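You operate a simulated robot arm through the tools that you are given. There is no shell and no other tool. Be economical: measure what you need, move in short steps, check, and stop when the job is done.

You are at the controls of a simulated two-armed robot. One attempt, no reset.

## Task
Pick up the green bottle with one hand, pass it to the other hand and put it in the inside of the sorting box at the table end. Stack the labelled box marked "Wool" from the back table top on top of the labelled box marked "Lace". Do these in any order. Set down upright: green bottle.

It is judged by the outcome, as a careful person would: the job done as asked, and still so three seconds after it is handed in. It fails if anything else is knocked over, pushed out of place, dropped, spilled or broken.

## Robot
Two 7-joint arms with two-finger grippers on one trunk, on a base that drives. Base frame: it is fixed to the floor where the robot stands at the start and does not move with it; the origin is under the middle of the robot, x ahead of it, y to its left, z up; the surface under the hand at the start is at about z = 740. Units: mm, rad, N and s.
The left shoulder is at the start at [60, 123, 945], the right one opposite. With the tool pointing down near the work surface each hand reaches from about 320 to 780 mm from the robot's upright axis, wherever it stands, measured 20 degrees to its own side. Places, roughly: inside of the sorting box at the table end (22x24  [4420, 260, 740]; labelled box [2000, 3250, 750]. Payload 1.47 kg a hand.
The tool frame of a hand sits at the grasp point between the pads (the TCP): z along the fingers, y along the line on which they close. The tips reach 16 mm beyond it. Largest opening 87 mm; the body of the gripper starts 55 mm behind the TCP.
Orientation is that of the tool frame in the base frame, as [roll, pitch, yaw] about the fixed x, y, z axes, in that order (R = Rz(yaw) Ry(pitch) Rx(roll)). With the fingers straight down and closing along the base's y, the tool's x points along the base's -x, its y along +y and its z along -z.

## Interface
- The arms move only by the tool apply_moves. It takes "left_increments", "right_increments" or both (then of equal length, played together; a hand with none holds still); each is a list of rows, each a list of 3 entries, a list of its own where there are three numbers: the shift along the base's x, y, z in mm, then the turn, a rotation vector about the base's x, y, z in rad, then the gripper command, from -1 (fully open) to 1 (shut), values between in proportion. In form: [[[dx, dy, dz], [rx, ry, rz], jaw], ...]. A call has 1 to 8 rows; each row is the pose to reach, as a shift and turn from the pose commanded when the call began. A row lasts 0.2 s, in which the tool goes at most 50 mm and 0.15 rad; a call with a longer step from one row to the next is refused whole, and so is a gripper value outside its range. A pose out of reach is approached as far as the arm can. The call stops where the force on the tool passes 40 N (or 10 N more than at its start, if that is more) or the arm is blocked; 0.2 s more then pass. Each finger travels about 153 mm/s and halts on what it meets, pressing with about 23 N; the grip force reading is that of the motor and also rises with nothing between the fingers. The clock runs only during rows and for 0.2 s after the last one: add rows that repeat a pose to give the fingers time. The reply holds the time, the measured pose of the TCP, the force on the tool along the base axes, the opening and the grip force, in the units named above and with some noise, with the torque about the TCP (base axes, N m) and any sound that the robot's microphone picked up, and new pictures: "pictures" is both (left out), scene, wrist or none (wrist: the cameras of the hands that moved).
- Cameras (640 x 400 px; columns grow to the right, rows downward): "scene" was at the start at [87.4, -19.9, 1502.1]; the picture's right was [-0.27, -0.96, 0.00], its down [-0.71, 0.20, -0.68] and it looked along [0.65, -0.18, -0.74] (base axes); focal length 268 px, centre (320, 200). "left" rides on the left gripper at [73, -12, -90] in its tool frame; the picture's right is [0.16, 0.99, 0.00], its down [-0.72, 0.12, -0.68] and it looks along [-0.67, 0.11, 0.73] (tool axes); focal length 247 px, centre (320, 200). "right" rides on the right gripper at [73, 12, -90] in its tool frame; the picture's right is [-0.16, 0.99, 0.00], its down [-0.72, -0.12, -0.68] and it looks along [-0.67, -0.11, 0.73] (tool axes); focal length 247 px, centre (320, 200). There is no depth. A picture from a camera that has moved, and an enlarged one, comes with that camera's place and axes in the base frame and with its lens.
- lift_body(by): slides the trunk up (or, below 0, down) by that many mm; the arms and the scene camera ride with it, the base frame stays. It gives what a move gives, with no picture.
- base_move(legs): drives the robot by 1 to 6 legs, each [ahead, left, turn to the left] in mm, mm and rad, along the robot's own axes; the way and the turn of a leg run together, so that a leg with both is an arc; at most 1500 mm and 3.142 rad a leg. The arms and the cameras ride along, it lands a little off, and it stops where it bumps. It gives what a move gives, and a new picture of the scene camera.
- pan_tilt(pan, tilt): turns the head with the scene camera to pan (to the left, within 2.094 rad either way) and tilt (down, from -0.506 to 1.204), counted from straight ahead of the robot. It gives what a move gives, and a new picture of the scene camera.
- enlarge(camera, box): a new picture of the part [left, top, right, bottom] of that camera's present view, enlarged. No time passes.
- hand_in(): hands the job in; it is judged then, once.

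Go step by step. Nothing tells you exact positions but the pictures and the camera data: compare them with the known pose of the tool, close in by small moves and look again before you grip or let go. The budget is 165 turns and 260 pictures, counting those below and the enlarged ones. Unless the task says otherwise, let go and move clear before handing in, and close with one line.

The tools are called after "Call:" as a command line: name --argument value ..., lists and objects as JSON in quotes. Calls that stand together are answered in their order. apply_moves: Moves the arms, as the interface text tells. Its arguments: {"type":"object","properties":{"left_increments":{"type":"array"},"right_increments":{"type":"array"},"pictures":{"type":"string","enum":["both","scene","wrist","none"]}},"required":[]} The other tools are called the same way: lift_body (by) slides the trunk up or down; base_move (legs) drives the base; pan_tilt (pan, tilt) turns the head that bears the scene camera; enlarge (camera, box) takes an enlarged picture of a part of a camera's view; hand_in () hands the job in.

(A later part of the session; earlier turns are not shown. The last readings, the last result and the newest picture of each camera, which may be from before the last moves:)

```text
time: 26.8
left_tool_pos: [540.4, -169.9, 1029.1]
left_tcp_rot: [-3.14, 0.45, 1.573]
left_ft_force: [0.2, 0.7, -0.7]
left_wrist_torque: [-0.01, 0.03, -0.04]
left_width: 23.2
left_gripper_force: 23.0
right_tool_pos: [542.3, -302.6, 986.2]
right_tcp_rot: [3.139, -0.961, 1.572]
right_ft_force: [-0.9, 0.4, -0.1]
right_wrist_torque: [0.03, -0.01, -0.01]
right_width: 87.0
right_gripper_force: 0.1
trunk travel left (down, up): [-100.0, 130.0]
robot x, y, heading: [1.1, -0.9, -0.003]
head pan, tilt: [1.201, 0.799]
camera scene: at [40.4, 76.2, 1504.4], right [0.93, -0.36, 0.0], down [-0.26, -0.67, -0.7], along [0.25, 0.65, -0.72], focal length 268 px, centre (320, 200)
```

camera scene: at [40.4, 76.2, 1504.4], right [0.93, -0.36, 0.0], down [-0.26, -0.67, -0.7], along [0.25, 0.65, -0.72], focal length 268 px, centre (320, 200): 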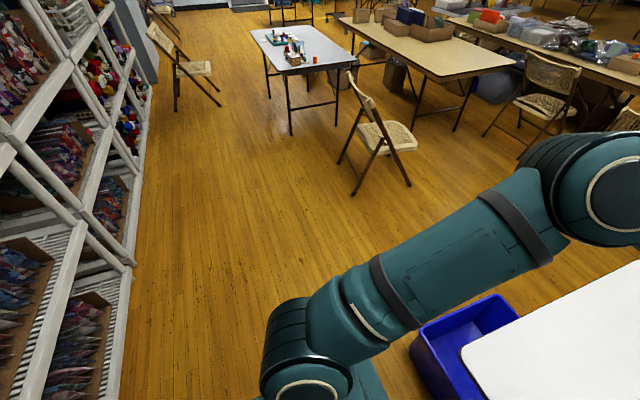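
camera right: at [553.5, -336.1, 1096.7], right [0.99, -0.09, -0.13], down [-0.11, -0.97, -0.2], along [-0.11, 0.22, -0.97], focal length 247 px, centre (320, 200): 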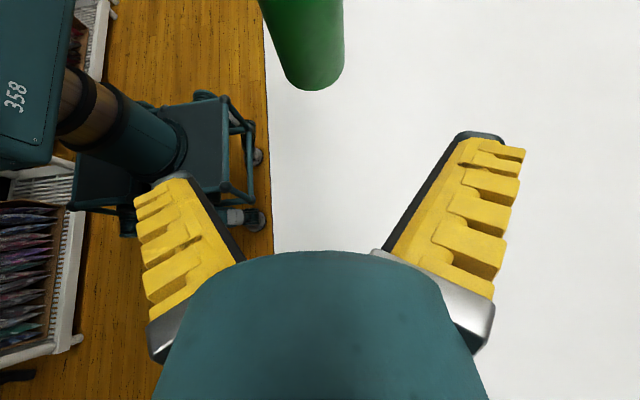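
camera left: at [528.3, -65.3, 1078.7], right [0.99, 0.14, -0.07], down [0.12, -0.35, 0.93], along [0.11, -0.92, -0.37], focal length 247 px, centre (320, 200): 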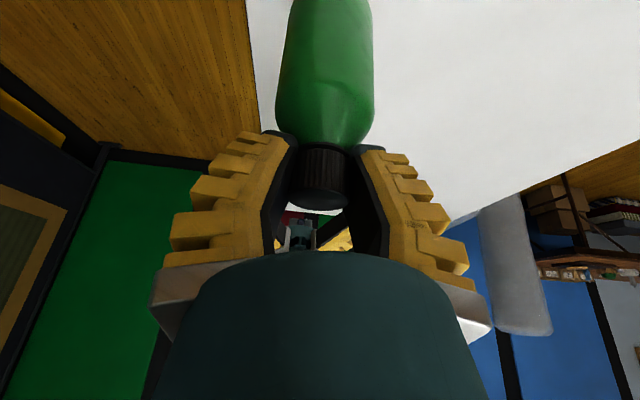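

The base is narrow (about ±230 mm), the bin reaches y≈290 and the nearest chair starts at y≈1330. I drive left 800, then ahead past the table.

Call:
base_move --legs '[[0, 800, 0], [900, 0, 0], [850, 0, 0]]'

Call:
pan_tilt --pan -0.3 --tilt 0.55

```text
time: 42.7
left_tool_pos: [2294.4, 660.2, 1029.6]
left_tcp_rot: [-3.139, 0.449, 1.587]
left_ft_force: [-0.4, -0.3, -0.4]
left_wrist_torque: [0.0, 0.01, 0.0]
left_width: 21.7
left_gripper_force: 22.9
right_tool_pos: [2298.5, 527.9, 985.9]
right_tcp_rot: [3.141, -0.959, 1.584]
right_ft_force: [-0.2, 0.8, -0.1]
right_wrist_torque: [0.0, -0.02, 0.01]
right_width: 87.4
right_gripper_force: 0.2
trunk travel left (down, up): [-100.0, 130.0]
robot x, y, heading: [1748.2, 820.1, 0.016]
head pan, tilt: [1.201, 0.799]
camera scene: at [1790.9, 900.0, 1504.4], right [0.94, -0.35, 0.0], down [-0.25, -0.67, -0.7], along [0.24, 0.65, -0.72], focal length 268 px, centre (320, 200)
```

scene: 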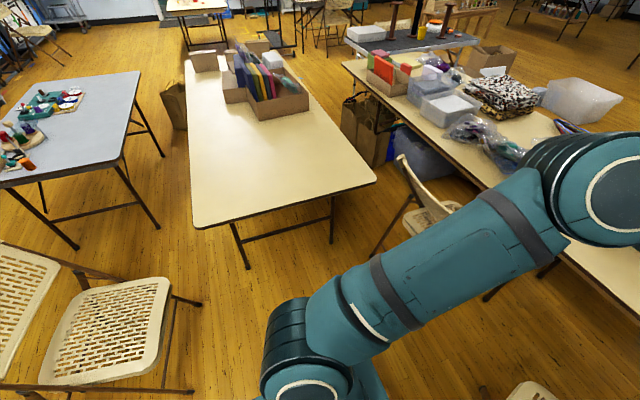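

```text
time: 44.3
left_tool_pos: [2295.4, 662.0, 1029.3]
left_tcp_rot: [-3.139, 0.45, 1.587]
left_ft_force: [0.3, -0.2, 0.1]
left_wrist_torque: [0.0, -0.01, 0.0]
left_width: 21.6
left_gripper_force: 23.1
right_tool_pos: [2297.8, 528.5, 986.3]
right_tcp_rot: [3.139, -0.961, 1.587]
right_ft_force: [0.4, -0.3, 0.4]
right_wrist_torque: [-0.03, -0.02, 0.02]
right_width: 86.8
right_gripper_force: 0.0
trunk travel left (down, up): [-100.0, 130.0]
robot x, y, heading: [1750.5, 820.6, 0.016]
head pan, tilt: [-0.3, 0.55]
camera scene: at [1848.5, 799.1, 1525.8], right [-0.28, -0.96, 0.0], down [-0.5, 0.15, -0.85], along [0.82, -0.24, -0.52], focal length 268 px, centre (320, 200)
```

scene: 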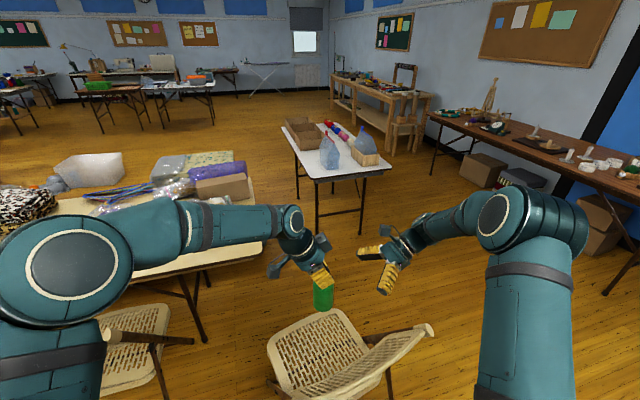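

The way right is clear. The left grip reading has drifted from 23.3 to 21.6, so I check the cap in the left camera.

Call:
enlarge --camera "left" --box '[220, 90, 420, 260]'

```text
2.35 times, centred on (320, 175) of left
camera zoom: at [2280.5, 765.7, 1078.6], right [0.99, 0.16, -0.07], down [0.12, -0.35, 0.93], along [0.12, -0.92, -0.37], focal length 581 px, centre (320, 259)
```

zoom: 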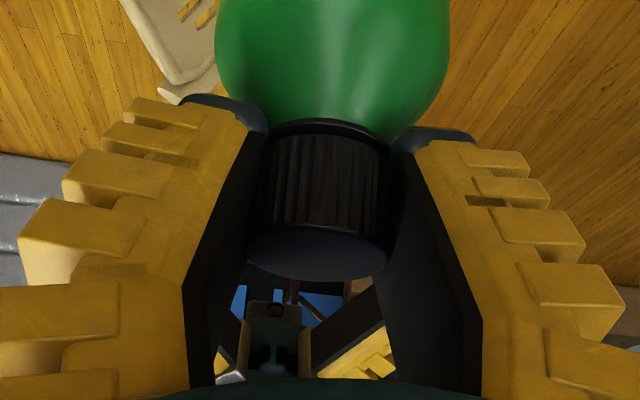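

The cap is still well within the pads. I drive right, into the aisle beside the small table, then look at the route ahead.

Call:
base_move --legs '[[0, -1300, -0.016]]'

Call:
enlarge --camera "left" --box '[220, 90, 420, 260]'

```text
time: 55.8
left_tool_pos: [2282.2, -643.3, 1029.4]
left_tcp_rot: [-3.141, 0.45, 1.549]
left_ft_force: [-0.5, 0.2, -0.5]
left_wrist_torque: [0.02, 0.0, 0.04]
left_width: 21.4
left_gripper_force: 23.1
right_tool_pos: [2281.8, -776.5, 986.9]
right_tcp_rot: [3.14, -0.959, 1.551]
right_ft_force: [0.0, 0.2, 0.5]
right_wrist_torque: [0.02, 0.03, -0.03]
right_width: 87.1
right_gripper_force: 0.1
trunk travel left (down, up): [-100.0, 130.0]
robot x, y, heading: [1747.1, -461.9, -0.023]
head pan, tilt: [-0.3, 0.55]
camera scene: at [1842.1, -489.3, 1525.8], right [-0.32, -0.95, 0.0], down [-0.5, 0.17, -0.85], along [0.81, -0.27, -0.52], focal length 268 px, centre (320, 200)
```

scene: 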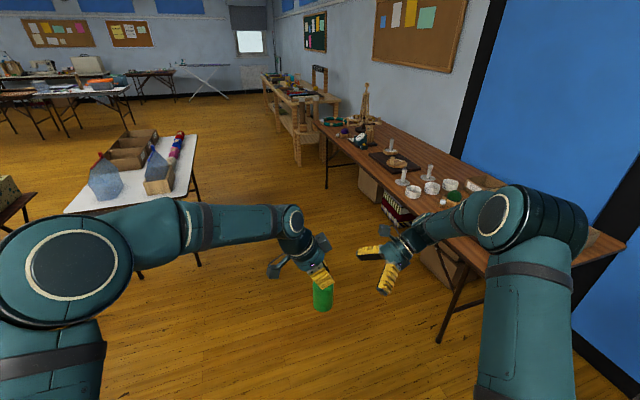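

```text
2.35 times, centred on (320, 175) of left
camera zoom: at [2272.7, -538.2, 1078.6], right [0.99, 0.12, -0.07], down [0.11, -0.36, 0.93], along [0.09, -0.93, -0.37], focal length 581 px, centre (320, 259)
```

zoom: 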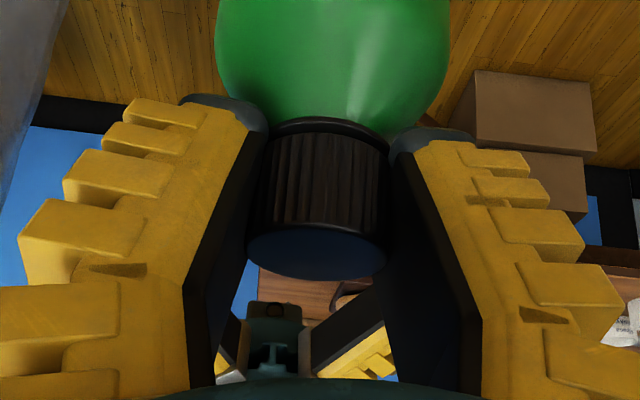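

The grip is stable and the aisle runs from y≈-190 to -1370. I raise the trunk for clearance and drive down the aisle along y≈-750 past the table end.

Call:
lift_body --by 100

Call:
base_move --legs '[[1100, -265, 0.023], [1000, 0, 0]]'

Call:
pan_tilt --pan 0.6 --tilt 0.6

```text
time: 57.1
left_tool_pos: [2282.4, -642.3, 1128.8]
left_tcp_rot: [-3.141, 0.448, 1.551]
left_ft_force: [0.0, 0.2, -1.7]
left_wrist_torque: [0.02, 0.02, -0.03]
left_width: 21.3
left_gripper_force: 23.6
right_tool_pos: [2282.3, -775.7, 1085.7]
right_tcp_rot: [3.141, -0.96, 1.548]
right_ft_force: [1.2, -0.3, -0.2]
right_wrist_torque: [0.03, 0.03, -0.01]
right_width: 87.1
right_gripper_force: 0.1
trunk travel left (down, up): [-200.0, 30.0]
robot x, y, heading: [1747.3, -462.2, -0.027]
head pan, tilt: [-0.3, 0.55]
```

```text
time: 67.7
left_tool_pos: [4385.9, -973.8, 1129.4]
left_tcp_rot: [-3.138, 0.451, 1.54]
left_ft_force: [1.5, -0.6, -0.8]
left_wrist_torque: [0.03, 0.03, -0.01]
left_width: 20.9
left_gripper_force: 23.0
right_tool_pos: [4382.8, -1107.0, 1086.6]
right_tcp_rot: [3.141, -0.962, 1.539]
right_ft_force: [0.2, -0.7, -0.3]
right_wrist_torque: [0.01, 0.02, 0.01]
right_width: 87.1
right_gripper_force: 0.1
trunk travel left (down, up): [-200.0, 30.0]
robot x, y, heading: [3848.2, -787.4, -0.033]
head pan, tilt: [-0.3, 0.55]
camera scene: at [3945.9, -816.2, 1625.8], right [-0.33, -0.95, 0.0], down [-0.49, 0.17, -0.85], along [0.81, -0.28, -0.52], focal length 268 px, centre (320, 200)
```

scene: 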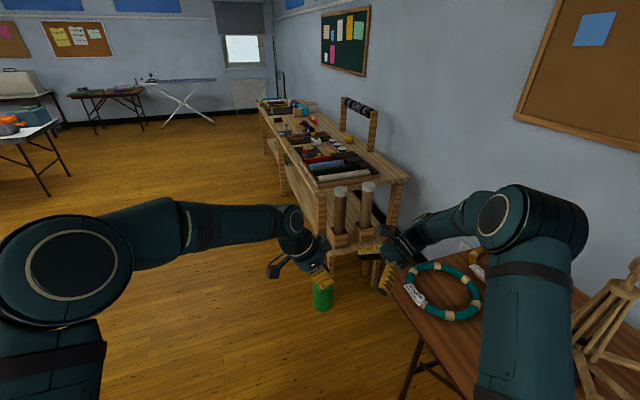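

```text
time: 68.9
left_tool_pos: [4384.6, -973.5, 1129.9]
left_tcp_rot: [-3.14, 0.451, 1.541]
left_ft_force: [-0.6, -0.4, -1.6]
left_wrist_torque: [0.03, -0.03, 0.02]
left_width: 21.2
left_gripper_force: 22.5
right_tool_pos: [4382.6, -1107.3, 1086.0]
right_tcp_rot: [3.139, -0.959, 1.543]
right_ft_force: [0.4, 0.3, -0.3]
right_wrist_torque: [0.0, -0.02, -0.02]
right_width: 87.0
right_gripper_force: 0.1
trunk travel left (down, up): [-200.0, 30.0]
robot x, y, heading: [3851.0, -788.2, -0.031]
head pan, tilt: [0.6, 0.6]
camera scene: at [3935.1, -739.4, 1621.3], right [0.54, -0.84, 0.0], down [-0.48, -0.3, -0.83], along [0.7, 0.44, -0.56], focal length 268 px, centre (320, 200)
```

scene: 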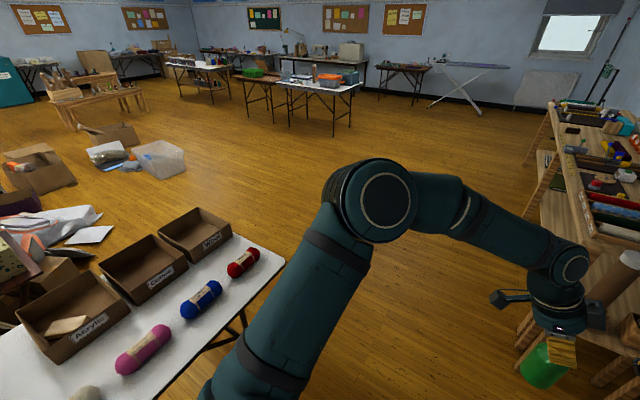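

The table carries three open boxes in a row; the one at the far end, near (4440, 290), is my target. I enlarge it before going on.

Call:
enlarge --camera "scene" --box '[0, 190, 300, 378]'

```text
2.13 times, centred on (150, 284) of scene
camera zoom: at [3935.1, -739.4, 1621.3], right [0.54, -0.84, 0.0], down [-0.48, -0.3, -0.83], along [0.7, 0.44, -0.56], focal length 570 px, centre (682, 21)
```

zoom: 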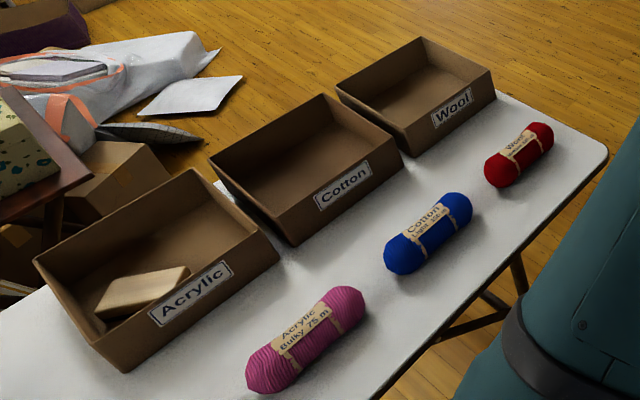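

The far box has its own "Wool" label and matches the given place, so the bottle goes there. I move slightly left, away from the workbench, and go past the table end.

Call:
base_move --legs '[[100, 190, 0.031], [1200, 0, 0]]'

```text
time: 77.0
left_tool_pos: [5697.3, -766.6, 1128.3]
left_tcp_rot: [-3.139, 0.449, 1.572]
left_ft_force: [0.1, 0.7, -3.1]
left_wrist_torque: [0.03, 0.0, -0.01]
left_width: 21.2
left_gripper_force: 22.9
right_tool_pos: [5700.9, -898.9, 1086.1]
right_tcp_rot: [-3.141, -0.958, 1.575]
right_ft_force: [0.2, 0.1, 0.8]
right_wrist_torque: [0.05, -0.03, -0.01]
right_width: 87.0
right_gripper_force: 0.1
trunk travel left (down, up): [-200.0, 30.0]
robot x, y, heading: [5155.2, -594.9, -0.0]
head pan, tilt: [0.6, 0.6]
camera scene: at [5240.9, -546.0, 1621.3], right [0.57, -0.82, 0.0], down [-0.47, -0.32, -0.82], along [0.68, 0.47, -0.57], focal length 268 px, centre (320, 200)
```

scene: 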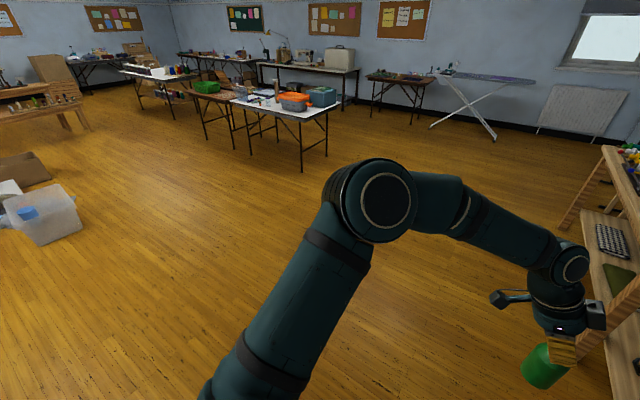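

Clear of the table. I strafe left to line up with the box and turn around to face it.

Call:
base_move --legs '[[50, 690, 0], [0, 0, 1.571], [0, 0, 1.571]]'

Call:
pan_tilt --pan 0.0 --tilt 0.9

```text
time: 91.1
left_tool_pos: [4676.2, 296.5, 1128.3]
left_tcp_rot: [-3.14, 0.45, -1.619]
left_ft_force: [0.4, -0.6, -2.5]
left_wrist_torque: [-0.03, 0.0, 0.03]
left_width: 21.3
left_gripper_force: 23.2
right_tool_pos: [4679.5, 429.6, 1085.9]
right_tcp_rot: [3.14, -0.96, -1.619]
right_ft_force: [-0.7, -0.1, 0.6]
right_wrist_torque: [0.02, 0.01, 0.01]
right_width: 87.1
right_gripper_force: 0.1
trunk travel left (down, up): [-200.0, 30.0]
robot x, y, heading: [5211.5, 102.7, 3.092]
head pan, tilt: [0.6, 0.6]
camera scene: at [5123.1, 56.7, 1621.3], right [-0.52, 0.85, 0.0], down [0.48, 0.3, -0.82], along [-0.7, -0.43, -0.57], focal length 268 px, centre (320, 200)
```

scene: 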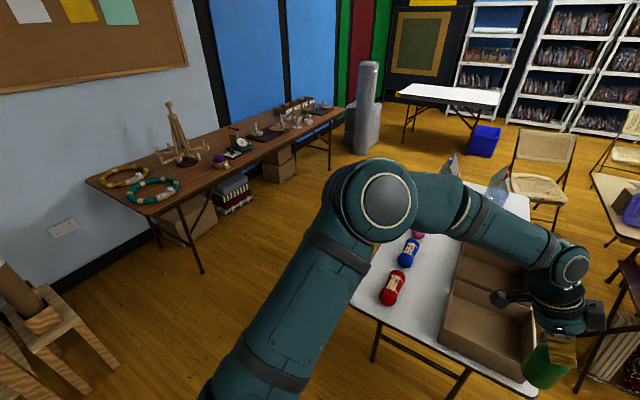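

```text
time: 92.1
left_tool_pos: [4676.3, 296.7, 1129.3]
left_tcp_rot: [-3.14, 0.451, -1.619]
left_ft_force: [0.4, 0.1, -1.8]
left_wrist_torque: [-0.03, -0.03, 0.03]
left_width: 21.3
left_gripper_force: 23.1
right_tool_pos: [4680.0, 429.4, 1086.3]
right_tcp_rot: [3.139, -0.96, -1.619]
right_ft_force: [-0.2, 0.0, -0.2]
right_wrist_torque: [-0.02, -0.02, -0.01]
right_width: 86.8
right_gripper_force: 0.0
trunk travel left (down, up): [-200.0, 30.0]
robot x, y, heading: [5208.1, 98.7, 3.092]
head pan, tilt: [0.0, 0.901]
camera scene: at [5123.0, 106.8, 1596.5], right [0.05, 1.0, 0.0], down [0.78, -0.04, -0.62], along [-0.62, 0.03, -0.78], focal length 268 px, centre (320, 200)
```

scene: 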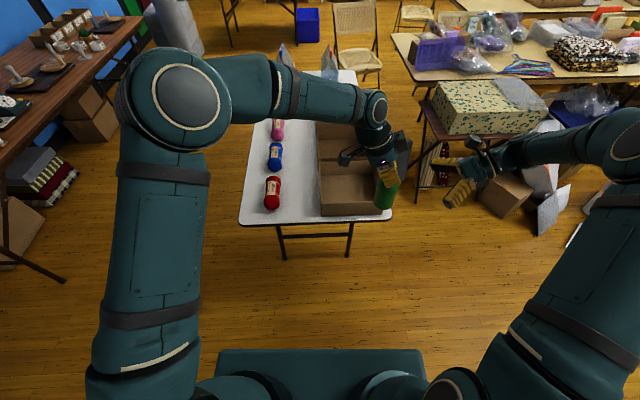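

Call:
enlarge --camera "scene" --box '[230, 110, 430, 235]'

```text
3.20 times, centred on (330, 172) of scene
camera zoom: at [5123.0, 106.8, 1596.5], right [0.05, 1.0, 0.0], down [0.78, -0.04, -0.62], along [-0.62, 0.03, -0.78], focal length 858 px, centre (288, 288)
```

zoom: 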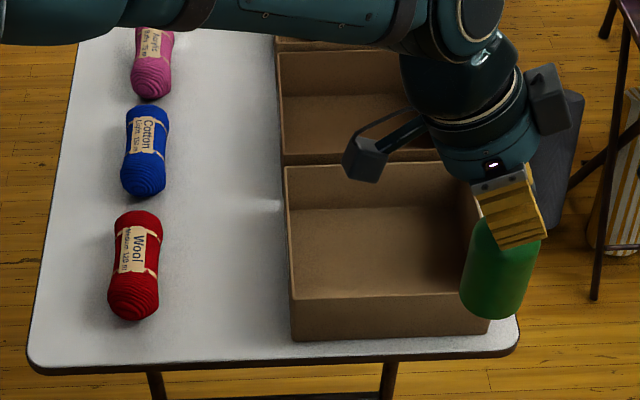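

The end box spans x 4303–4526 and y 139–381 with its rim at z≈817. I drive in to bring the bottle above its middle.

Call:
base_move --legs '[[256, 53, 0]]'

Call:
enlarge --camera "left" --box '[0, 0, 640, 400]'

```text
time: 93.9
left_tool_pos: [4420.7, 256.4, 1129.6]
left_tcp_rot: [-3.141, 0.45, -1.617]
left_ft_force: [-0.3, -0.6, -1.5]
left_wrist_torque: [0.02, -0.01, -0.02]
left_width: 21.5
left_gripper_force: 23.3
right_tool_pos: [4424.0, 389.4, 1085.9]
right_tcp_rot: [-3.141, -0.959, -1.618]
right_ft_force: [-0.2, -0.1, -0.5]
right_wrist_torque: [-0.03, 0.01, 0.04]
right_width: 87.2
right_gripper_force: 0.0
trunk travel left (down, up): [-200.0, 30.0]
robot x, y, heading: [4952.5, 63.5, 3.086]
head pan, tilt: [0.0, 0.901]
camera scene: at [4866.3, 65.9, 1596.5], right [0.05, 1.0, 0.0], down [0.78, -0.04, -0.62], along [-0.62, 0.03, -0.78], focal length 268 px, centre (320, 200)
```

scene: 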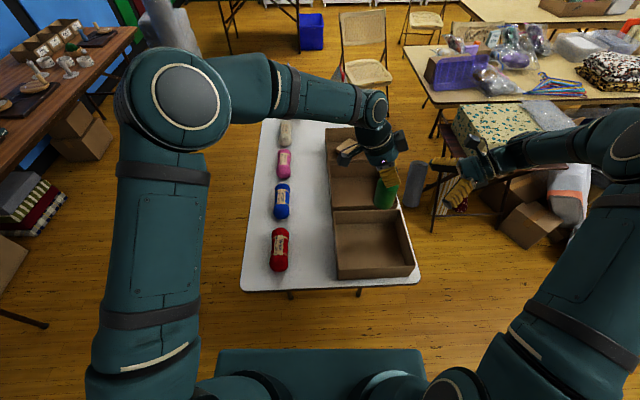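

```text
1.00 times, centred on (320, 200) of left (not enlarged: the box is as wide or as high as the picture)
camera zoom: at [4425.9, 150.9, 1178.4], right [-0.99, -0.09, -0.07], down [-0.1, 0.36, 0.93], along [-0.06, 0.93, -0.37], focal length 247 px, centre (320, 200)
```

zoom: 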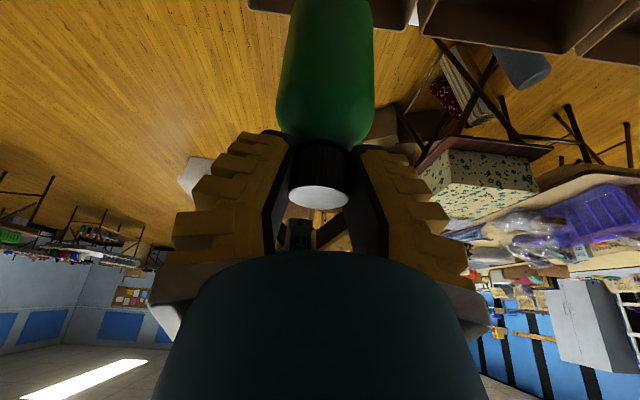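

The bottle is right above the box centre. I move the right hand up and away, then lower the trunk.

Call:
apply_moves --right_increments '[[[0, 20, 35], [0, 0, 0], -1], [[0, 40, 70], [0, 0, 0], -1], [[0, 60, 105], [0, 0, 0], -1], [[0, 80, 140], [0, 0, 0], -1], [[0, 80, 180], [0, 0, 0], -1]]' --pictures "none"

Call:
lift_body --by -180

Call:
enlarge --camera "scene" --box '[250, 100, 450, 300]'

```text
time: 95.1
left_tool_pos: [4420.9, 254.9, 1129.7]
left_tcp_rot: [3.141, 0.452, -1.619]
left_ft_force: [-0.5, 0.3, -2.3]
left_wrist_torque: [-0.02, 0.01, -0.01]
left_width: 21.8
left_gripper_force: 23.1
right_tool_pos: [4425.3, 468.4, 1268.2]
right_tcp_rot: [3.14, -0.96, -1.617]
right_ft_force: [0.8, -0.3, 0.6]
right_wrist_torque: [0.03, 0.02, -0.01]
right_width: 86.8
right_gripper_force: 0.0
trunk travel left (down, up): [-200.0, 30.0]
robot x, y, heading: [4955.7, 63.9, 3.095]
head pan, tilt: [0.0, 0.901]
```

```text
time: 97.1
left_tool_pos: [4421.3, 256.0, 949.0]
left_tcp_rot: [-3.14, 0.45, -1.618]
left_ft_force: [-0.7, 0.0, -1.8]
left_wrist_torque: [-0.04, 0.02, 0.0]
left_width: 21.5
left_gripper_force: 23.3
right_tool_pos: [4425.3, 469.8, 1086.2]
right_tcp_rot: [3.14, -0.959, -1.618]
right_ft_force: [-0.3, 0.3, -0.3]
right_wrist_torque: [0.0, 0.01, 0.02]
right_width: 87.0
right_gripper_force: 0.0
trunk travel left (down, up): [-20.0, 210.0]
robot x, y, heading: [4954.5, 59.9, 3.091]
head pan, tilt: [0.0, 0.901]
```

```text
2.00 times, centred on (350, 200) of scene
camera zoom: at [4867.5, 65.9, 1416.7], right [0.05, 1.0, 0.0], down [0.78, -0.04, -0.62], along [-0.62, 0.03, -0.78], focal length 536 px, centre (260, 200)
```

zoom: 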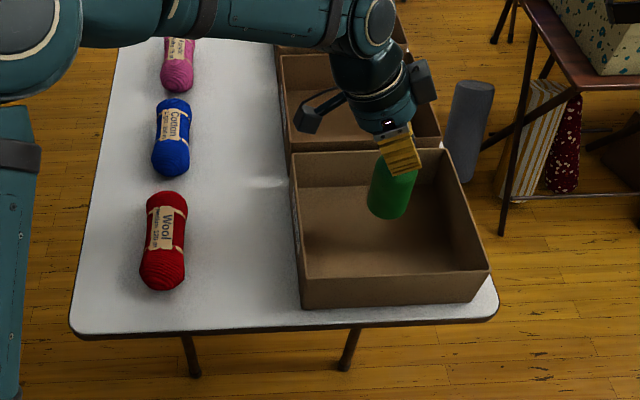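

Well inside the box walls. I lower the last stretch with the arm.

Call:
apply_moves --left_increments '[[[0, 0, -20], [0, 0, 0], 1], [[0, 0, -40], [0, 0, 0], 1], [[0, 0, -58], [0, 0, 0], 1], [[0, 0, -70], [0, 0, 0], 1], [[0, 0, -76], [0, 0, 0], 1], [[0, 0, -79], [0, 0, 0], 1]]' --pictures "none"

Call:
enlarge --camera "scene" --box '[300, 140, 420, 260]'

```text
time: 98.5
left_tool_pos: [4420.8, 255.8, 870.3]
left_tcp_rot: [3.141, 0.451, -1.62]
left_ft_force: [0.4, 0.1, -2.4]
left_wrist_torque: [-0.02, 0.01, 0.02]
left_width: 21.5
left_gripper_force: 23.8
right_tool_pos: [4423.7, 470.3, 1085.6]
right_tcp_rot: [3.137, -0.96, -1.618]
right_ft_force: [-0.1, -0.6, 0.1]
right_wrist_torque: [-0.02, -0.02, -0.01]
right_width: 87.1
right_gripper_force: 0.0
trunk travel left (down, up): [-20.0, 210.0]
robot x, y, heading: [4951.3, 58.4, 3.091]
head pan, tilt: [0.0, 0.901]
```

```text
3.33 times, centred on (360, 200) of scene
camera zoom: at [4867.3, 66.0, 1416.5], right [0.05, 1.0, 0.0], down [0.78, -0.04, -0.62], along [-0.62, 0.03, -0.78], focal length 893 px, centre (187, 200)
```

zoom: 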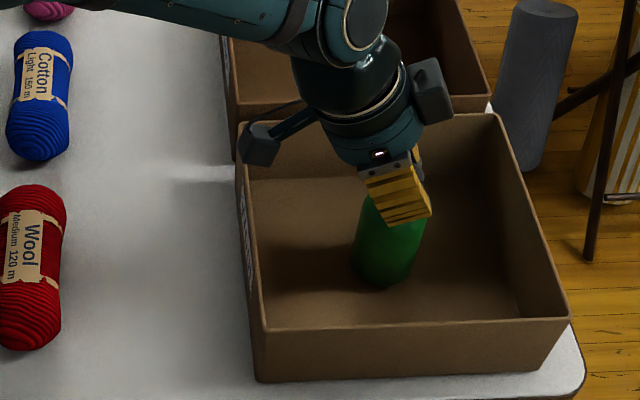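

Nearly on the floor of the box. I go down in 2 mm steps until it touches.

Call:
apply_moves --left_increments '[[[0, 0, -2], [0, 0, 0], 1], [[0, 0, -4], [0, 0, 0], 1], [[0, 0, -4], [0, 0, 0], 1]]' --pictures "none"

Call:
apply_moves --left_increments '[[[0, 0, -2], [0, 0, 0], 1], [[0, 0, -3], [0, 0, 0], 1], [[0, 0, -3], [0, 0, 0], 1]]' --pictures "none"

```text
time: 99.3
left_tool_pos: [4420.4, 256.8, 866.4]
left_tcp_rot: [-3.141, 0.45, -1.618]
left_ft_force: [0.3, -1.3, -2.1]
left_wrist_torque: [0.0, -0.05, 0.01]
left_width: 21.1
left_gripper_force: 23.1
right_tool_pos: [4425.0, 469.8, 1085.4]
right_tcp_rot: [3.138, -0.96, -1.617]
right_ft_force: [0.4, 1.2, 0.2]
right_wrist_torque: [0.0, 0.02, -0.03]
right_width: 86.9
right_gripper_force: 0.0
trunk travel left (down, up): [-20.0, 210.0]
robot x, y, heading: [4952.2, 60.7, 3.092]
head pan, tilt: [0.0, 0.901]
```

```text
time: 100.1
left_tool_pos: [4420.7, 254.4, 864.9]
left_tcp_rot: [-3.141, 0.452, -1.62]
left_ft_force: [-0.6, -0.6, 5.2]
left_wrist_torque: [-0.27, 0.01, -0.01]
left_width: 21.4
left_gripper_force: 22.9
right_tool_pos: [4425.5, 470.7, 1086.3]
right_tcp_rot: [3.14, -0.961, -1.616]
right_ft_force: [-0.2, 0.1, 1.0]
right_wrist_torque: [0.03, -0.04, 0.04]
right_width: 87.1
right_gripper_force: 0.0
trunk travel left (down, up): [-20.0, 210.0]
robot x, y, heading: [4947.9, 58.0, 3.099]
head pan, tilt: [0.0, 0.901]
```

Contact with about 7 N. I open slowly so the bottle settles on its base.

Call:
apply_moves --left_increments '[[[0, 0, 0], [0, 0, 0], 0.6], [[0, 0, 0], [0, 0, 0], 0.4], [[0, 0, 0], [0, 0, 0], 0.2], [[0, 0, 0], [0, 0, 0], 0.0], [[0, 0, 0], [0, 0, 0], -0.2], [[0, 0, 0], [0, 0, 0], -0.3]]' --pictures "both"

Call:
enlarge --camera "scene" --box '[300, 140, 420, 260]'

```text
time: 101.5
left_tool_pos: [4420.2, 255.8, 863.7]
left_tcp_rot: [3.141, 0.452, -1.617]
left_ft_force: [-0.6, -0.8, 0.6]
left_wrist_torque: [-0.02, -0.02, -0.02]
left_width: 61.2
left_gripper_force: 2.9
right_tool_pos: [4423.6, 470.4, 1085.2]
right_tcp_rot: [3.14, -0.961, -1.617]
right_ft_force: [-0.3, 0.4, -0.1]
right_wrist_torque: [0.0, -0.03, 0.04]
right_width: 87.2
right_gripper_force: 0.0
trunk travel left (down, up): [-20.0, 210.0]
robot x, y, heading: [4955.2, 61.6, 3.092]
head pan, tilt: [0.0, 0.901]
camera scene: at [4867.4, 65.9, 1416.5], right [0.05, 1.0, 0.0], down [0.78, -0.04, -0.62], along [-0.62, 0.03, -0.78], focal length 268 px, centre (320, 200)
camera left: at [4426.9, 150.7, 913.1], right [-0.99, -0.09, -0.07], down [-0.1, 0.36, 0.93], along [-0.06, 0.93, -0.37], focal length 247 px, centre (320, 200)
```

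scene: 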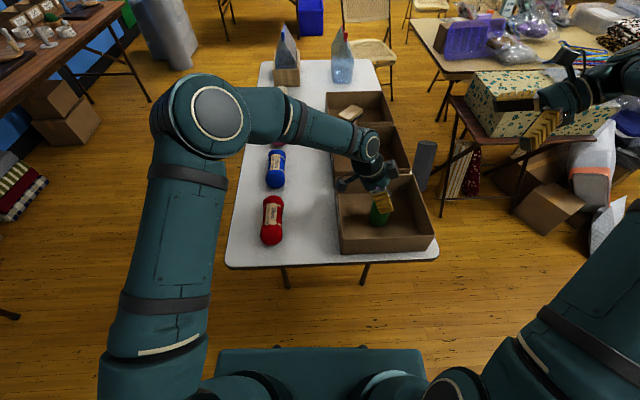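
left: 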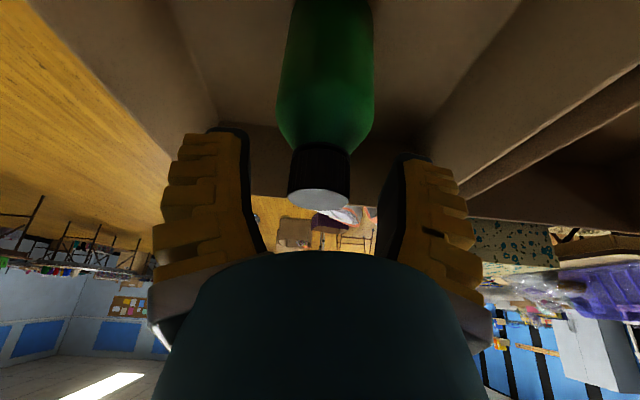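

```text
3.33 times, centred on (360, 200) of scene
camera zoom: at [4867.4, 65.9, 1416.5], right [0.05, 1.0, 0.0], down [0.78, -0.04, -0.62], along [-0.62, 0.03, -0.78], focal length 893 px, centre (187, 200)
```

zoom: 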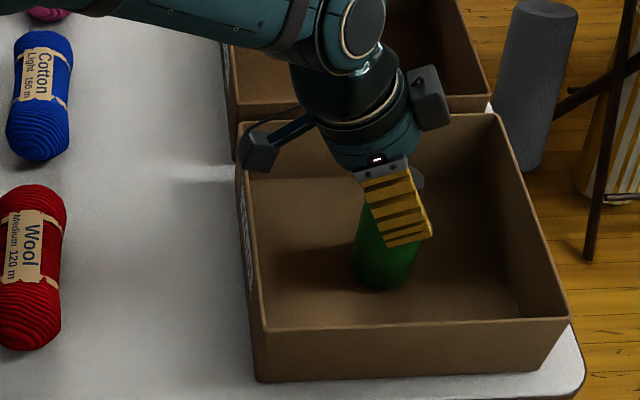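

The bottle stands upright on its own. I retract the left hand along its axis and raise the trunk.

Call:
apply_moves --left_increments '[[[0, -9, 18], [0, 0, 0], -0.5], [[-1, -18, 36], [0, 0, 0], -0.5], [[-2, -31, 64], [0, 0, 0], -0.5], [[-2, -44, 91], [0, 0, 0], -0.5], [[-3, -57, 118], [0, 0, 0], -0.5], [[-4, -75, 155], [0, 0, 0], -0.5]]' --pictures "none"

Call:
lift_body --by 100

Call:
base_move --legs '[[-350, 0, 0]]'

Call:
enlarge --camera "scene" --box '[240, 80, 440, 205]'

```text
time: 102.9
left_tool_pos: [4417.5, 177.9, 1019.2]
left_tcp_rot: [3.142, 0.449, -1.621]
left_ft_force: [-0.2, -0.4, 0.0]
left_wrist_torque: [0.0, -0.02, 0.03]
left_width: 69.1
left_gripper_force: 2.8
right_tool_pos: [4425.4, 470.2, 1086.8]
right_tcp_rot: [3.139, -0.961, -1.617]
right_ft_force: [0.2, -0.3, -0.9]
right_wrist_torque: [0.0, -0.01, 0.0]
right_width: 86.9
right_gripper_force: 0.0
trunk travel left (down, up): [-20.0, 210.0]
robot x, y, heading: [4955.0, 59.8, 3.091]
head pan, tilt: [0.0, 0.901]
```

```text
time: 104.3
left_tool_pos: [4415.1, 179.9, 1117.8]
left_tcp_rot: [-3.141, 0.45, -1.618]
left_ft_force: [0.9, -0.2, 0.7]
left_wrist_torque: [0.02, -0.01, 0.06]
left_width: 69.3
left_gripper_force: 2.6
right_tool_pos: [4424.2, 470.1, 1184.9]
right_tcp_rot: [3.141, -0.959, -1.619]
right_ft_force: [-0.2, -0.5, 0.2]
right_wrist_torque: [0.01, 0.01, -0.01]
right_width: 87.1
right_gripper_force: 0.1
trunk travel left (down, up): [-120.0, 110.0]
robot x, y, heading: [4948.4, 61.0, 3.094]
head pan, tilt: [0.0, 0.901]
```

```text
time: 106.6
left_tool_pos: [4773.2, 160.4, 1117.9]
left_tcp_rot: [3.141, 0.452, -1.615]
left_ft_force: [-0.9, 0.4, 0.5]
left_wrist_torque: [0.0, -0.02, 0.01]
left_width: 69.3
left_gripper_force: 2.5
right_tool_pos: [4779.8, 450.8, 1186.2]
right_tcp_rot: [3.139, -0.96, -1.615]
right_ft_force: [-0.1, 0.5, -0.9]
right_wrist_torque: [0.02, -0.04, -0.02]
right_width: 87.0
right_gripper_force: 0.2
trunk travel left (down, up): [-120.0, 110.0]
robot x, y, heading: [5310.1, 45.5, 3.097]
head pan, tilt: [0.0, 0.901]
camera scene: at [5224.5, 48.9, 1516.6], right [0.05, 1.0, 0.0], down [0.78, -0.04, -0.62], along [-0.62, 0.03, -0.78], focal length 268 px, centre (320, 200)
```

scene: 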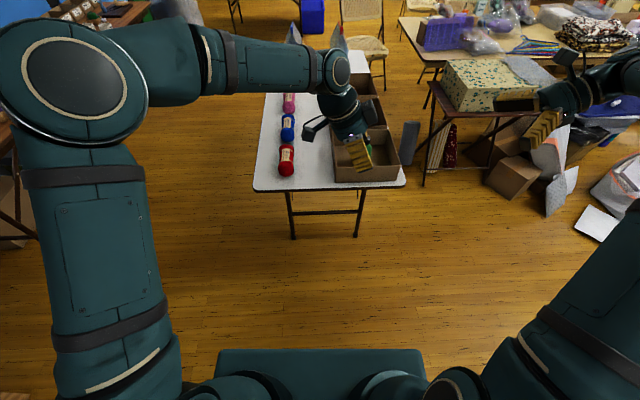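

```text
3.20 times, centred on (340, 142) of scene
camera zoom: at [5224.5, 48.9, 1516.6], right [0.05, 1.0, 0.0], down [0.78, -0.04, -0.62], along [-0.62, 0.03, -0.78], focal length 858 px, centre (256, 384)
```

zoom: 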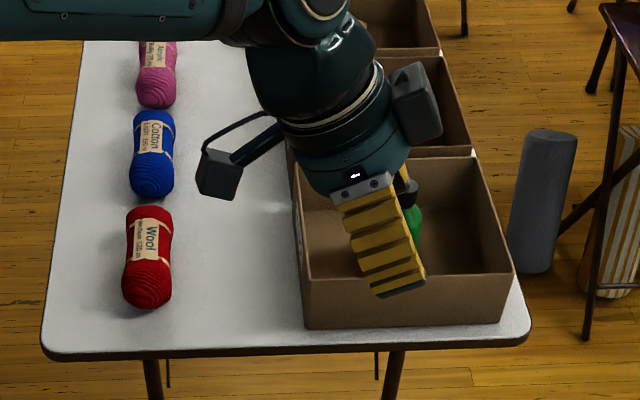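

The bottle stands upright in the end box. Next come the labelled boxes on the far end of the tan table, x 1570–2320, y up to 3430. I look to my right for a way there.

Call:
pan_tilt --pan -0.8 --tilt 0.3

Call:
pan_tilt --pan -1.7 --tilt 0.3

```text
time: 107.7
left_tool_pos: [4770.9, 161.6, 1118.0]
left_tcp_rot: [-3.14, 0.451, -1.613]
left_ft_force: [0.7, 0.3, 0.7]
left_wrist_torque: [-0.02, -0.07, 0.02]
left_width: 69.5
left_gripper_force: 3.3
right_tool_pos: [4780.2, 451.3, 1185.1]
right_tcp_rot: [3.14, -0.96, -1.614]
right_ft_force: [0.3, -0.3, 0.4]
right_wrist_torque: [-0.03, -0.05, 0.02]
right_width: 86.9
right_gripper_force: 0.1
trunk travel left (down, up): [-120.0, 110.0]
robot x, y, heading: [5309.2, 41.4, 3.095]
head pan, tilt: [-0.799, 0.3]
camera scene: at [5237.0, 115.3, 1568.7], right [0.75, 0.66, 0.0], down [0.2, -0.22, -0.96], along [-0.63, 0.71, -0.3], focal length 268 px, centre (320, 200)
```

scene: 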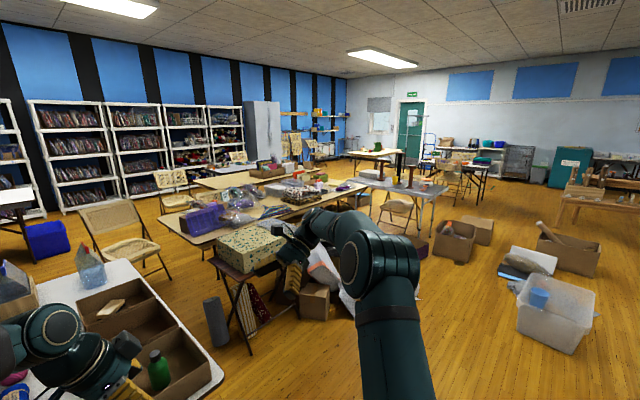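

```text
time: 108.9
left_tool_pos: [4771.9, 161.0, 1118.5]
left_tcp_rot: [3.142, 0.45, -1.614]
left_ft_force: [-0.7, -0.3, -0.2]
left_wrist_torque: [-0.02, 0.01, 0.02]
left_width: 69.4
left_gripper_force: 2.9
right_tool_pos: [4780.2, 452.8, 1187.0]
right_tcp_rot: [3.14, -0.959, -1.614]
right_ft_force: [-0.1, 0.1, 0.4]
right_wrist_torque: [0.04, 0.01, -0.03]
right_width: 86.9
right_gripper_force: 0.0
trunk travel left (down, up): [-120.0, 110.0]
robot x, y, heading: [5310.1, 43.5, 3.096]
head pan, tilt: [-1.7, 0.3]
camera scene: at [5315.2, 137.5, 1568.8], right [0.98, -0.17, 0.0], down [-0.05, -0.29, -0.96], along [0.16, 0.94, -0.3], focal length 268 px, centre (320, 200)
```

scene: 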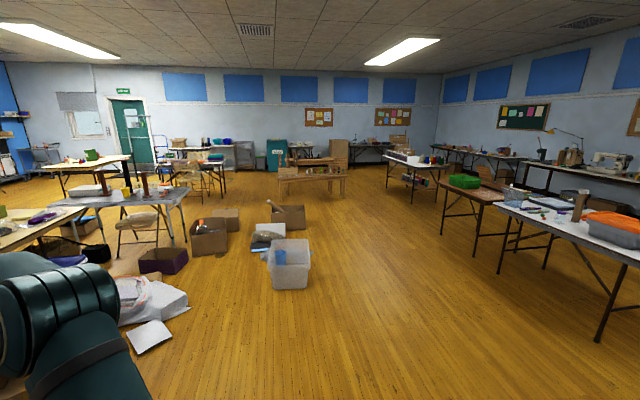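

There's an open lane: along x≈6050 up to y≈4500, then along y≈4500 toward -x. I turn to face +y and drive the first part.

Call:
base_move --legs '[[0, 0, -1.525], [0, -740, 0], [1450, 0, 0], [1500, 0, 0]]'

Call:
pan_tilt --pan 0.7 --tilt 0.35

```text
time: 130.4
left_tool_pos: [5942.9, 2976.4, 1116.1]
left_tcp_rot: [-3.134, 0.45, -3.066]
left_ft_force: [-0.1, 1.4, -2.4]
left_wrist_torque: [-0.11, -0.05, -0.07]
left_width: 69.2
left_gripper_force: 3.2
right_tool_pos: [6233.2, 3002.7, 1183.2]
right_tcp_rot: [-3.136, -0.958, -3.077]
right_ft_force: [0.2, 2.0, -1.1]
right_wrist_torque: [-0.08, 0.06, 0.13]
right_width: 87.0
right_gripper_force: 0.1
trunk travel left (down, up): [-120.0, 110.0]
robot x, y, heading: [5894.0, 2422.2, 1.642]
head pan, tilt: [-1.7, 0.3]
stopped in leg 4: the robot was blocked; the commanded pose is now the measured one
camera scene: at [5984.3, 2438.5, 1568.6], right [-0.06, -1.0, 0.01], down [-0.3, 0.01, -0.96], along [0.95, -0.05, -0.3], focal length 268 px, centre (320, 200)
```

scene: 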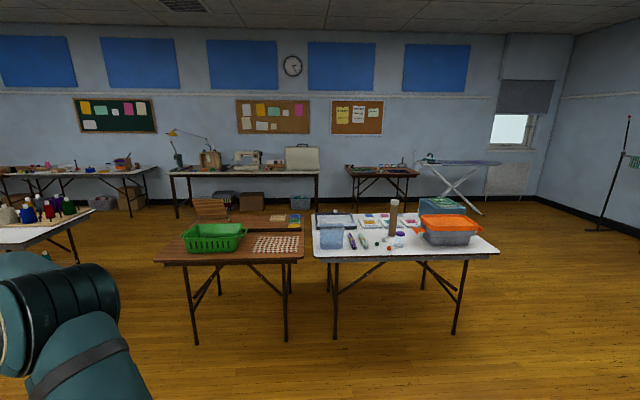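

```text
time: 132.6
left_tool_pos: [5945.1, 2969.4, 1119.6]
left_tcp_rot: [3.139, 0.452, -3.072]
left_ft_force: [0.6, 0.8, -1.9]
left_wrist_torque: [-0.01, -0.01, -0.03]
left_width: 69.1
left_gripper_force: 2.4
right_tool_pos: [6234.6, 2995.4, 1188.4]
right_tcp_rot: [3.136, -0.958, -3.066]
right_ft_force: [-0.4, -0.3, 0.5]
right_wrist_torque: [0.01, 0.0, -0.04]
right_width: 87.2
right_gripper_force: 0.2
trunk travel left (down, up): [-120.0, 110.0]
robot x, y, heading: [5894.4, 2421.3, 1.638]
head pan, tilt: [0.7, 0.351]
camera scene: at [5826.2, 2501.3, 1564.1], right [0.72, 0.7, 0.0], down [0.24, -0.25, -0.94], along [-0.66, 0.67, -0.34], focal length 268 px, centre (320, 200)
```

scene: 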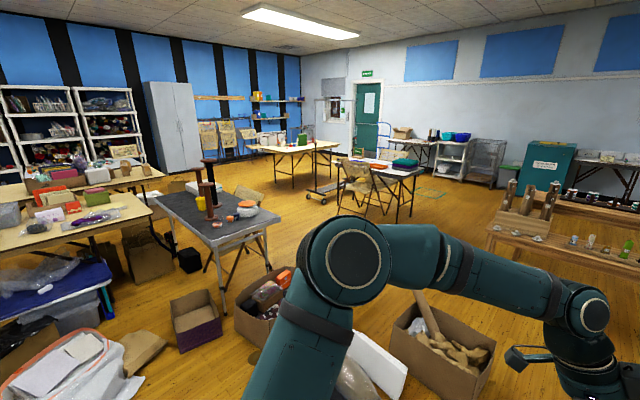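

The base bumped something at (5894, 2422), perhaps the clear bin. I look down around the base.

Call:
pan_tilt --pan 0.35 --tilt 1.1

Call:
pan_tilt --pan 1.5 --tilt 0.9

```text
time: 133.7
left_tool_pos: [5944.3, 2968.8, 1121.0]
left_tcp_rot: [3.14, 0.453, -3.069]
left_ft_force: [0.3, -0.4, -0.1]
left_wrist_torque: [0.0, -0.01, 0.02]
left_width: 69.4
left_gripper_force: 2.5
right_tool_pos: [6235.3, 2995.9, 1187.3]
right_tcp_rot: [3.136, -0.958, -3.065]
right_ft_force: [-0.3, 0.3, 0.0]
right_wrist_torque: [-0.03, 0.0, 0.01]
right_width: 87.0
right_gripper_force: 0.0
trunk travel left (down, up): [-120.0, 110.0]
robot x, y, heading: [5890.1, 2421.6, 1.642]
head pan, tilt: [0.351, 1.1]
camera scene: at [5865.1, 2492.2, 1502.7], right [0.91, 0.41, 0.0], down [0.37, -0.81, -0.45], along [-0.19, 0.41, -0.89], focal length 268 px, centre (320, 200)
```

scene: 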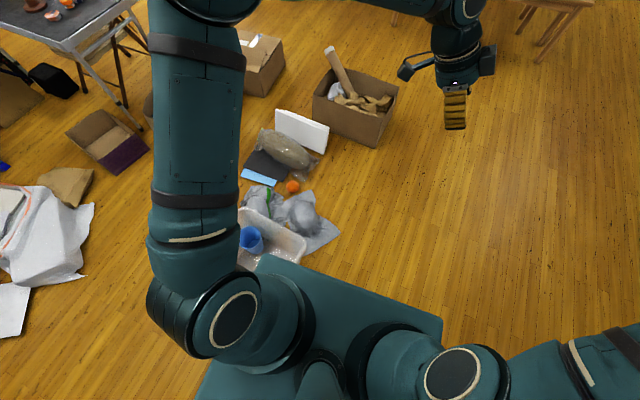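

```text
time: 135.0
left_tool_pos: [5944.0, 2968.8, 1118.9]
left_tcp_rot: [3.139, 0.452, -3.07]
left_ft_force: [-0.6, -0.4, -0.2]
left_wrist_torque: [-0.01, -0.03, 0.04]
left_width: 69.3
left_gripper_force: 3.3
right_tool_pos: [6233.4, 2997.0, 1188.4]
right_tcp_rot: [3.135, -0.959, -3.065]
right_ft_force: [0.3, 0.9, 1.1]
right_wrist_torque: [0.01, -0.02, -0.03]
right_width: 86.8
right_gripper_force: 0.1
trunk travel left (down, up): [-120.0, 110.0]
robot x, y, heading: [5890.8, 2424.1, 1.638]
head pan, tilt: [1.499, 0.901]
camera scene: at [5815.7, 2434.6, 1516.5], right [0.0, 1.0, 0.0], down [0.78, 0.0, -0.62], along [-0.62, 0.0, -0.78], focal length 268 px, centre (320, 200)
```

scene: 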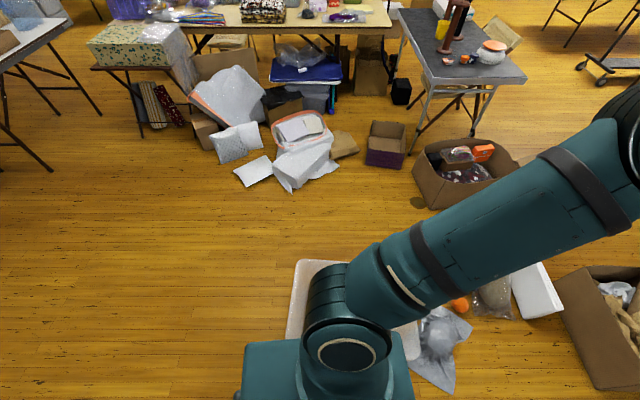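

The base is wider than I took it to be (about ±390 mm) and its corner touched the clear bin, which still stands where it was. I back off, shift right well clear, then go on along x≈6230.

Call:
base_move --legs '[[-130, 0, 0], [0, -360, -0.067], [1150, 0, 0]]'

Call:
pan_tilt --pan 0.4 --tilt 0.8

```text
time: 145.2
left_tool_pos: [6341.3, 4008.3, 1119.6]
left_tcp_rot: [3.14, 0.451, -3.131]
left_ft_force: [0.0, 0.8, -0.1]
left_wrist_torque: [0.01, -0.02, 0.0]
left_width: 69.3
left_gripper_force: 2.4
right_tool_pos: [6632.0, 4017.3, 1187.6]
right_tcp_rot: [3.135, -0.959, -3.126]
right_ft_force: [0.3, 0.4, 0.5]
right_wrist_torque: [0.0, 0.03, 0.01]
right_width: 87.0
right_gripper_force: 0.1
trunk travel left (down, up): [-120.0, 110.0]
robot x, y, heading: [6251.5, 3465.4, 1.586]
head pan, tilt: [1.499, 0.901]
camera scene: at [6179.6, 3481.9, 1516.5], right [0.06, 1.0, 0.0], down [0.78, -0.05, -0.62], along [-0.62, 0.04, -0.78], focal length 268 px, centre (320, 200)
```

scene: 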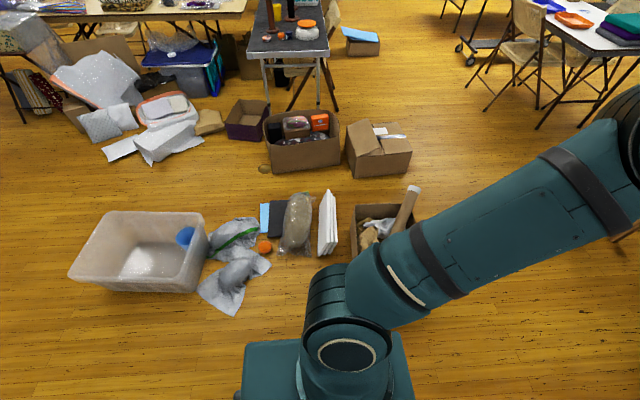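

```text
time: 146.5
left_tool_pos: [6340.7, 4007.4, 1120.2]
left_tcp_rot: [3.14, 0.453, -3.132]
left_ft_force: [0.7, 0.3, 0.3]
left_wrist_torque: [-0.01, -0.01, -0.02]
left_width: 69.5
left_gripper_force: 3.2
right_tool_pos: [6631.8, 4016.3, 1188.4]
right_tcp_rot: [3.138, -0.959, -3.126]
right_ft_force: [-0.5, 0.0, 0.1]
right_wrist_torque: [0.04, 0.01, -0.02]
right_width: 86.8
right_gripper_force: 0.0
trunk travel left (down, up): [-120.0, 110.0]
robot x, y, heading: [6254.0, 3465.5, 1.586]
head pan, tilt: [0.4, 0.799]
camera scene: at [6222.5, 3551.0, 1524.4], right [0.92, 0.4, 0.0], down [0.29, -0.66, -0.7], along [-0.28, 0.64, -0.72], focal length 268 px, centre (320, 200)
```

scene: 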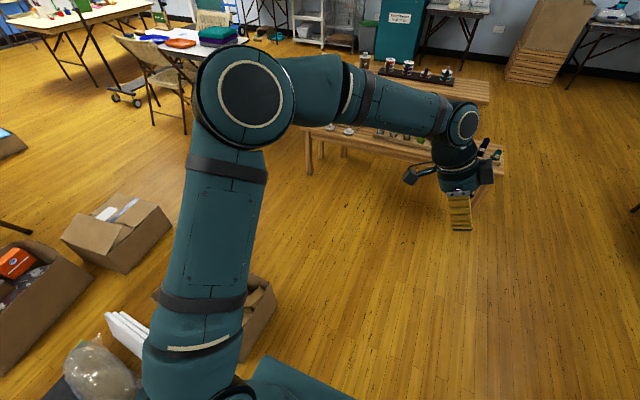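

The bin stands undisturbed. I go ahead to y≈4690 and then strafe left, facing +y, between the floor boxes and the workbench.

Call:
base_move --legs '[[1225, 0, -0.015], [0, 1200, 0]]'

Call:
pan_tilt --pan 1.3 --tilt 0.6

```text
time: 163.2
left_tool_pos: [5145.5, 5254.8, 1119.4]
left_tcp_rot: [3.14, 0.453, 3.127]
left_ft_force: [0.2, -0.5, 0.7]
left_wrist_torque: [-0.02, -0.07, -0.02]
left_width: 69.2
left_gripper_force: 2.9
right_tool_pos: [5435.8, 5256.8, 1188.5]
right_tcp_rot: [3.137, -0.958, 3.131]
right_ft_force: [-0.3, -0.7, 0.5]
right_wrist_torque: [-0.02, 0.01, -0.01]
right_width: 87.0
right_gripper_force: 0.1
trunk travel left (down, up): [-120.0, 110.0]
robot x, y, heading: [5043.3, 4714.2, 1.559]
head pan, tilt: [0.4, 0.799]
camera scene: at [5015.3, 4801.8, 1524.4], right [0.93, 0.38, 0.0], down [0.27, -0.66, -0.7], along [-0.26, 0.65, -0.72], focal length 268 px, centre (320, 200)
```

scene: 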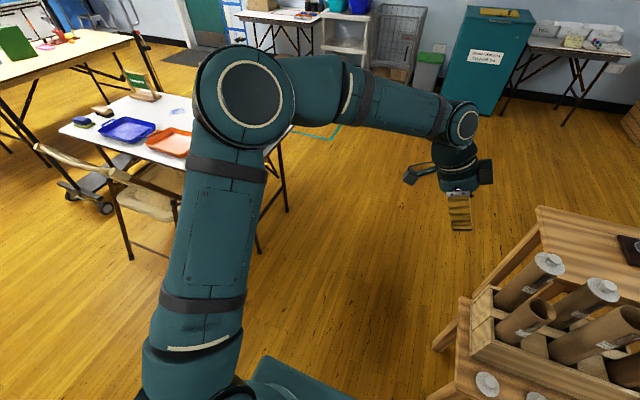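

```text
time: 164.3
left_tool_pos: [5146.0, 5254.1, 1120.1]
left_tcp_rot: [3.139, 0.452, 3.128]
left_ft_force: [-0.3, -0.3, 0.4]
left_wrist_torque: [-0.04, 0.03, -0.03]
left_width: 69.4
left_gripper_force: 2.9
right_tool_pos: [5436.6, 5257.3, 1187.9]
right_tcp_rot: [3.136, -0.958, 3.132]
right_ft_force: [0.5, -0.3, 0.2]
right_wrist_torque: [-0.01, -0.03, -0.04]
right_width: 87.2
right_gripper_force: 0.0
trunk travel left (down, up): [-120.0, 110.0]
robot x, y, heading: [5044.9, 4719.5, 1.562]
head pan, tilt: [1.3, 0.6]
camera scene: at [4961.0, 4751.9, 1541.3], right [0.28, 0.96, 0.0], down [0.54, -0.16, -0.82], along [-0.79, 0.23, -0.57], focal length 268 px, centre (320, 200)
```

scene: 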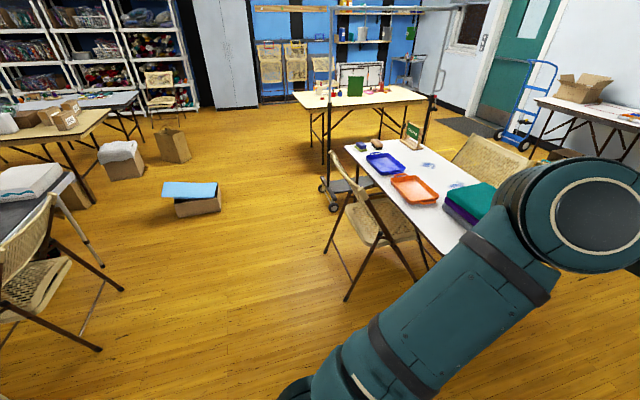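

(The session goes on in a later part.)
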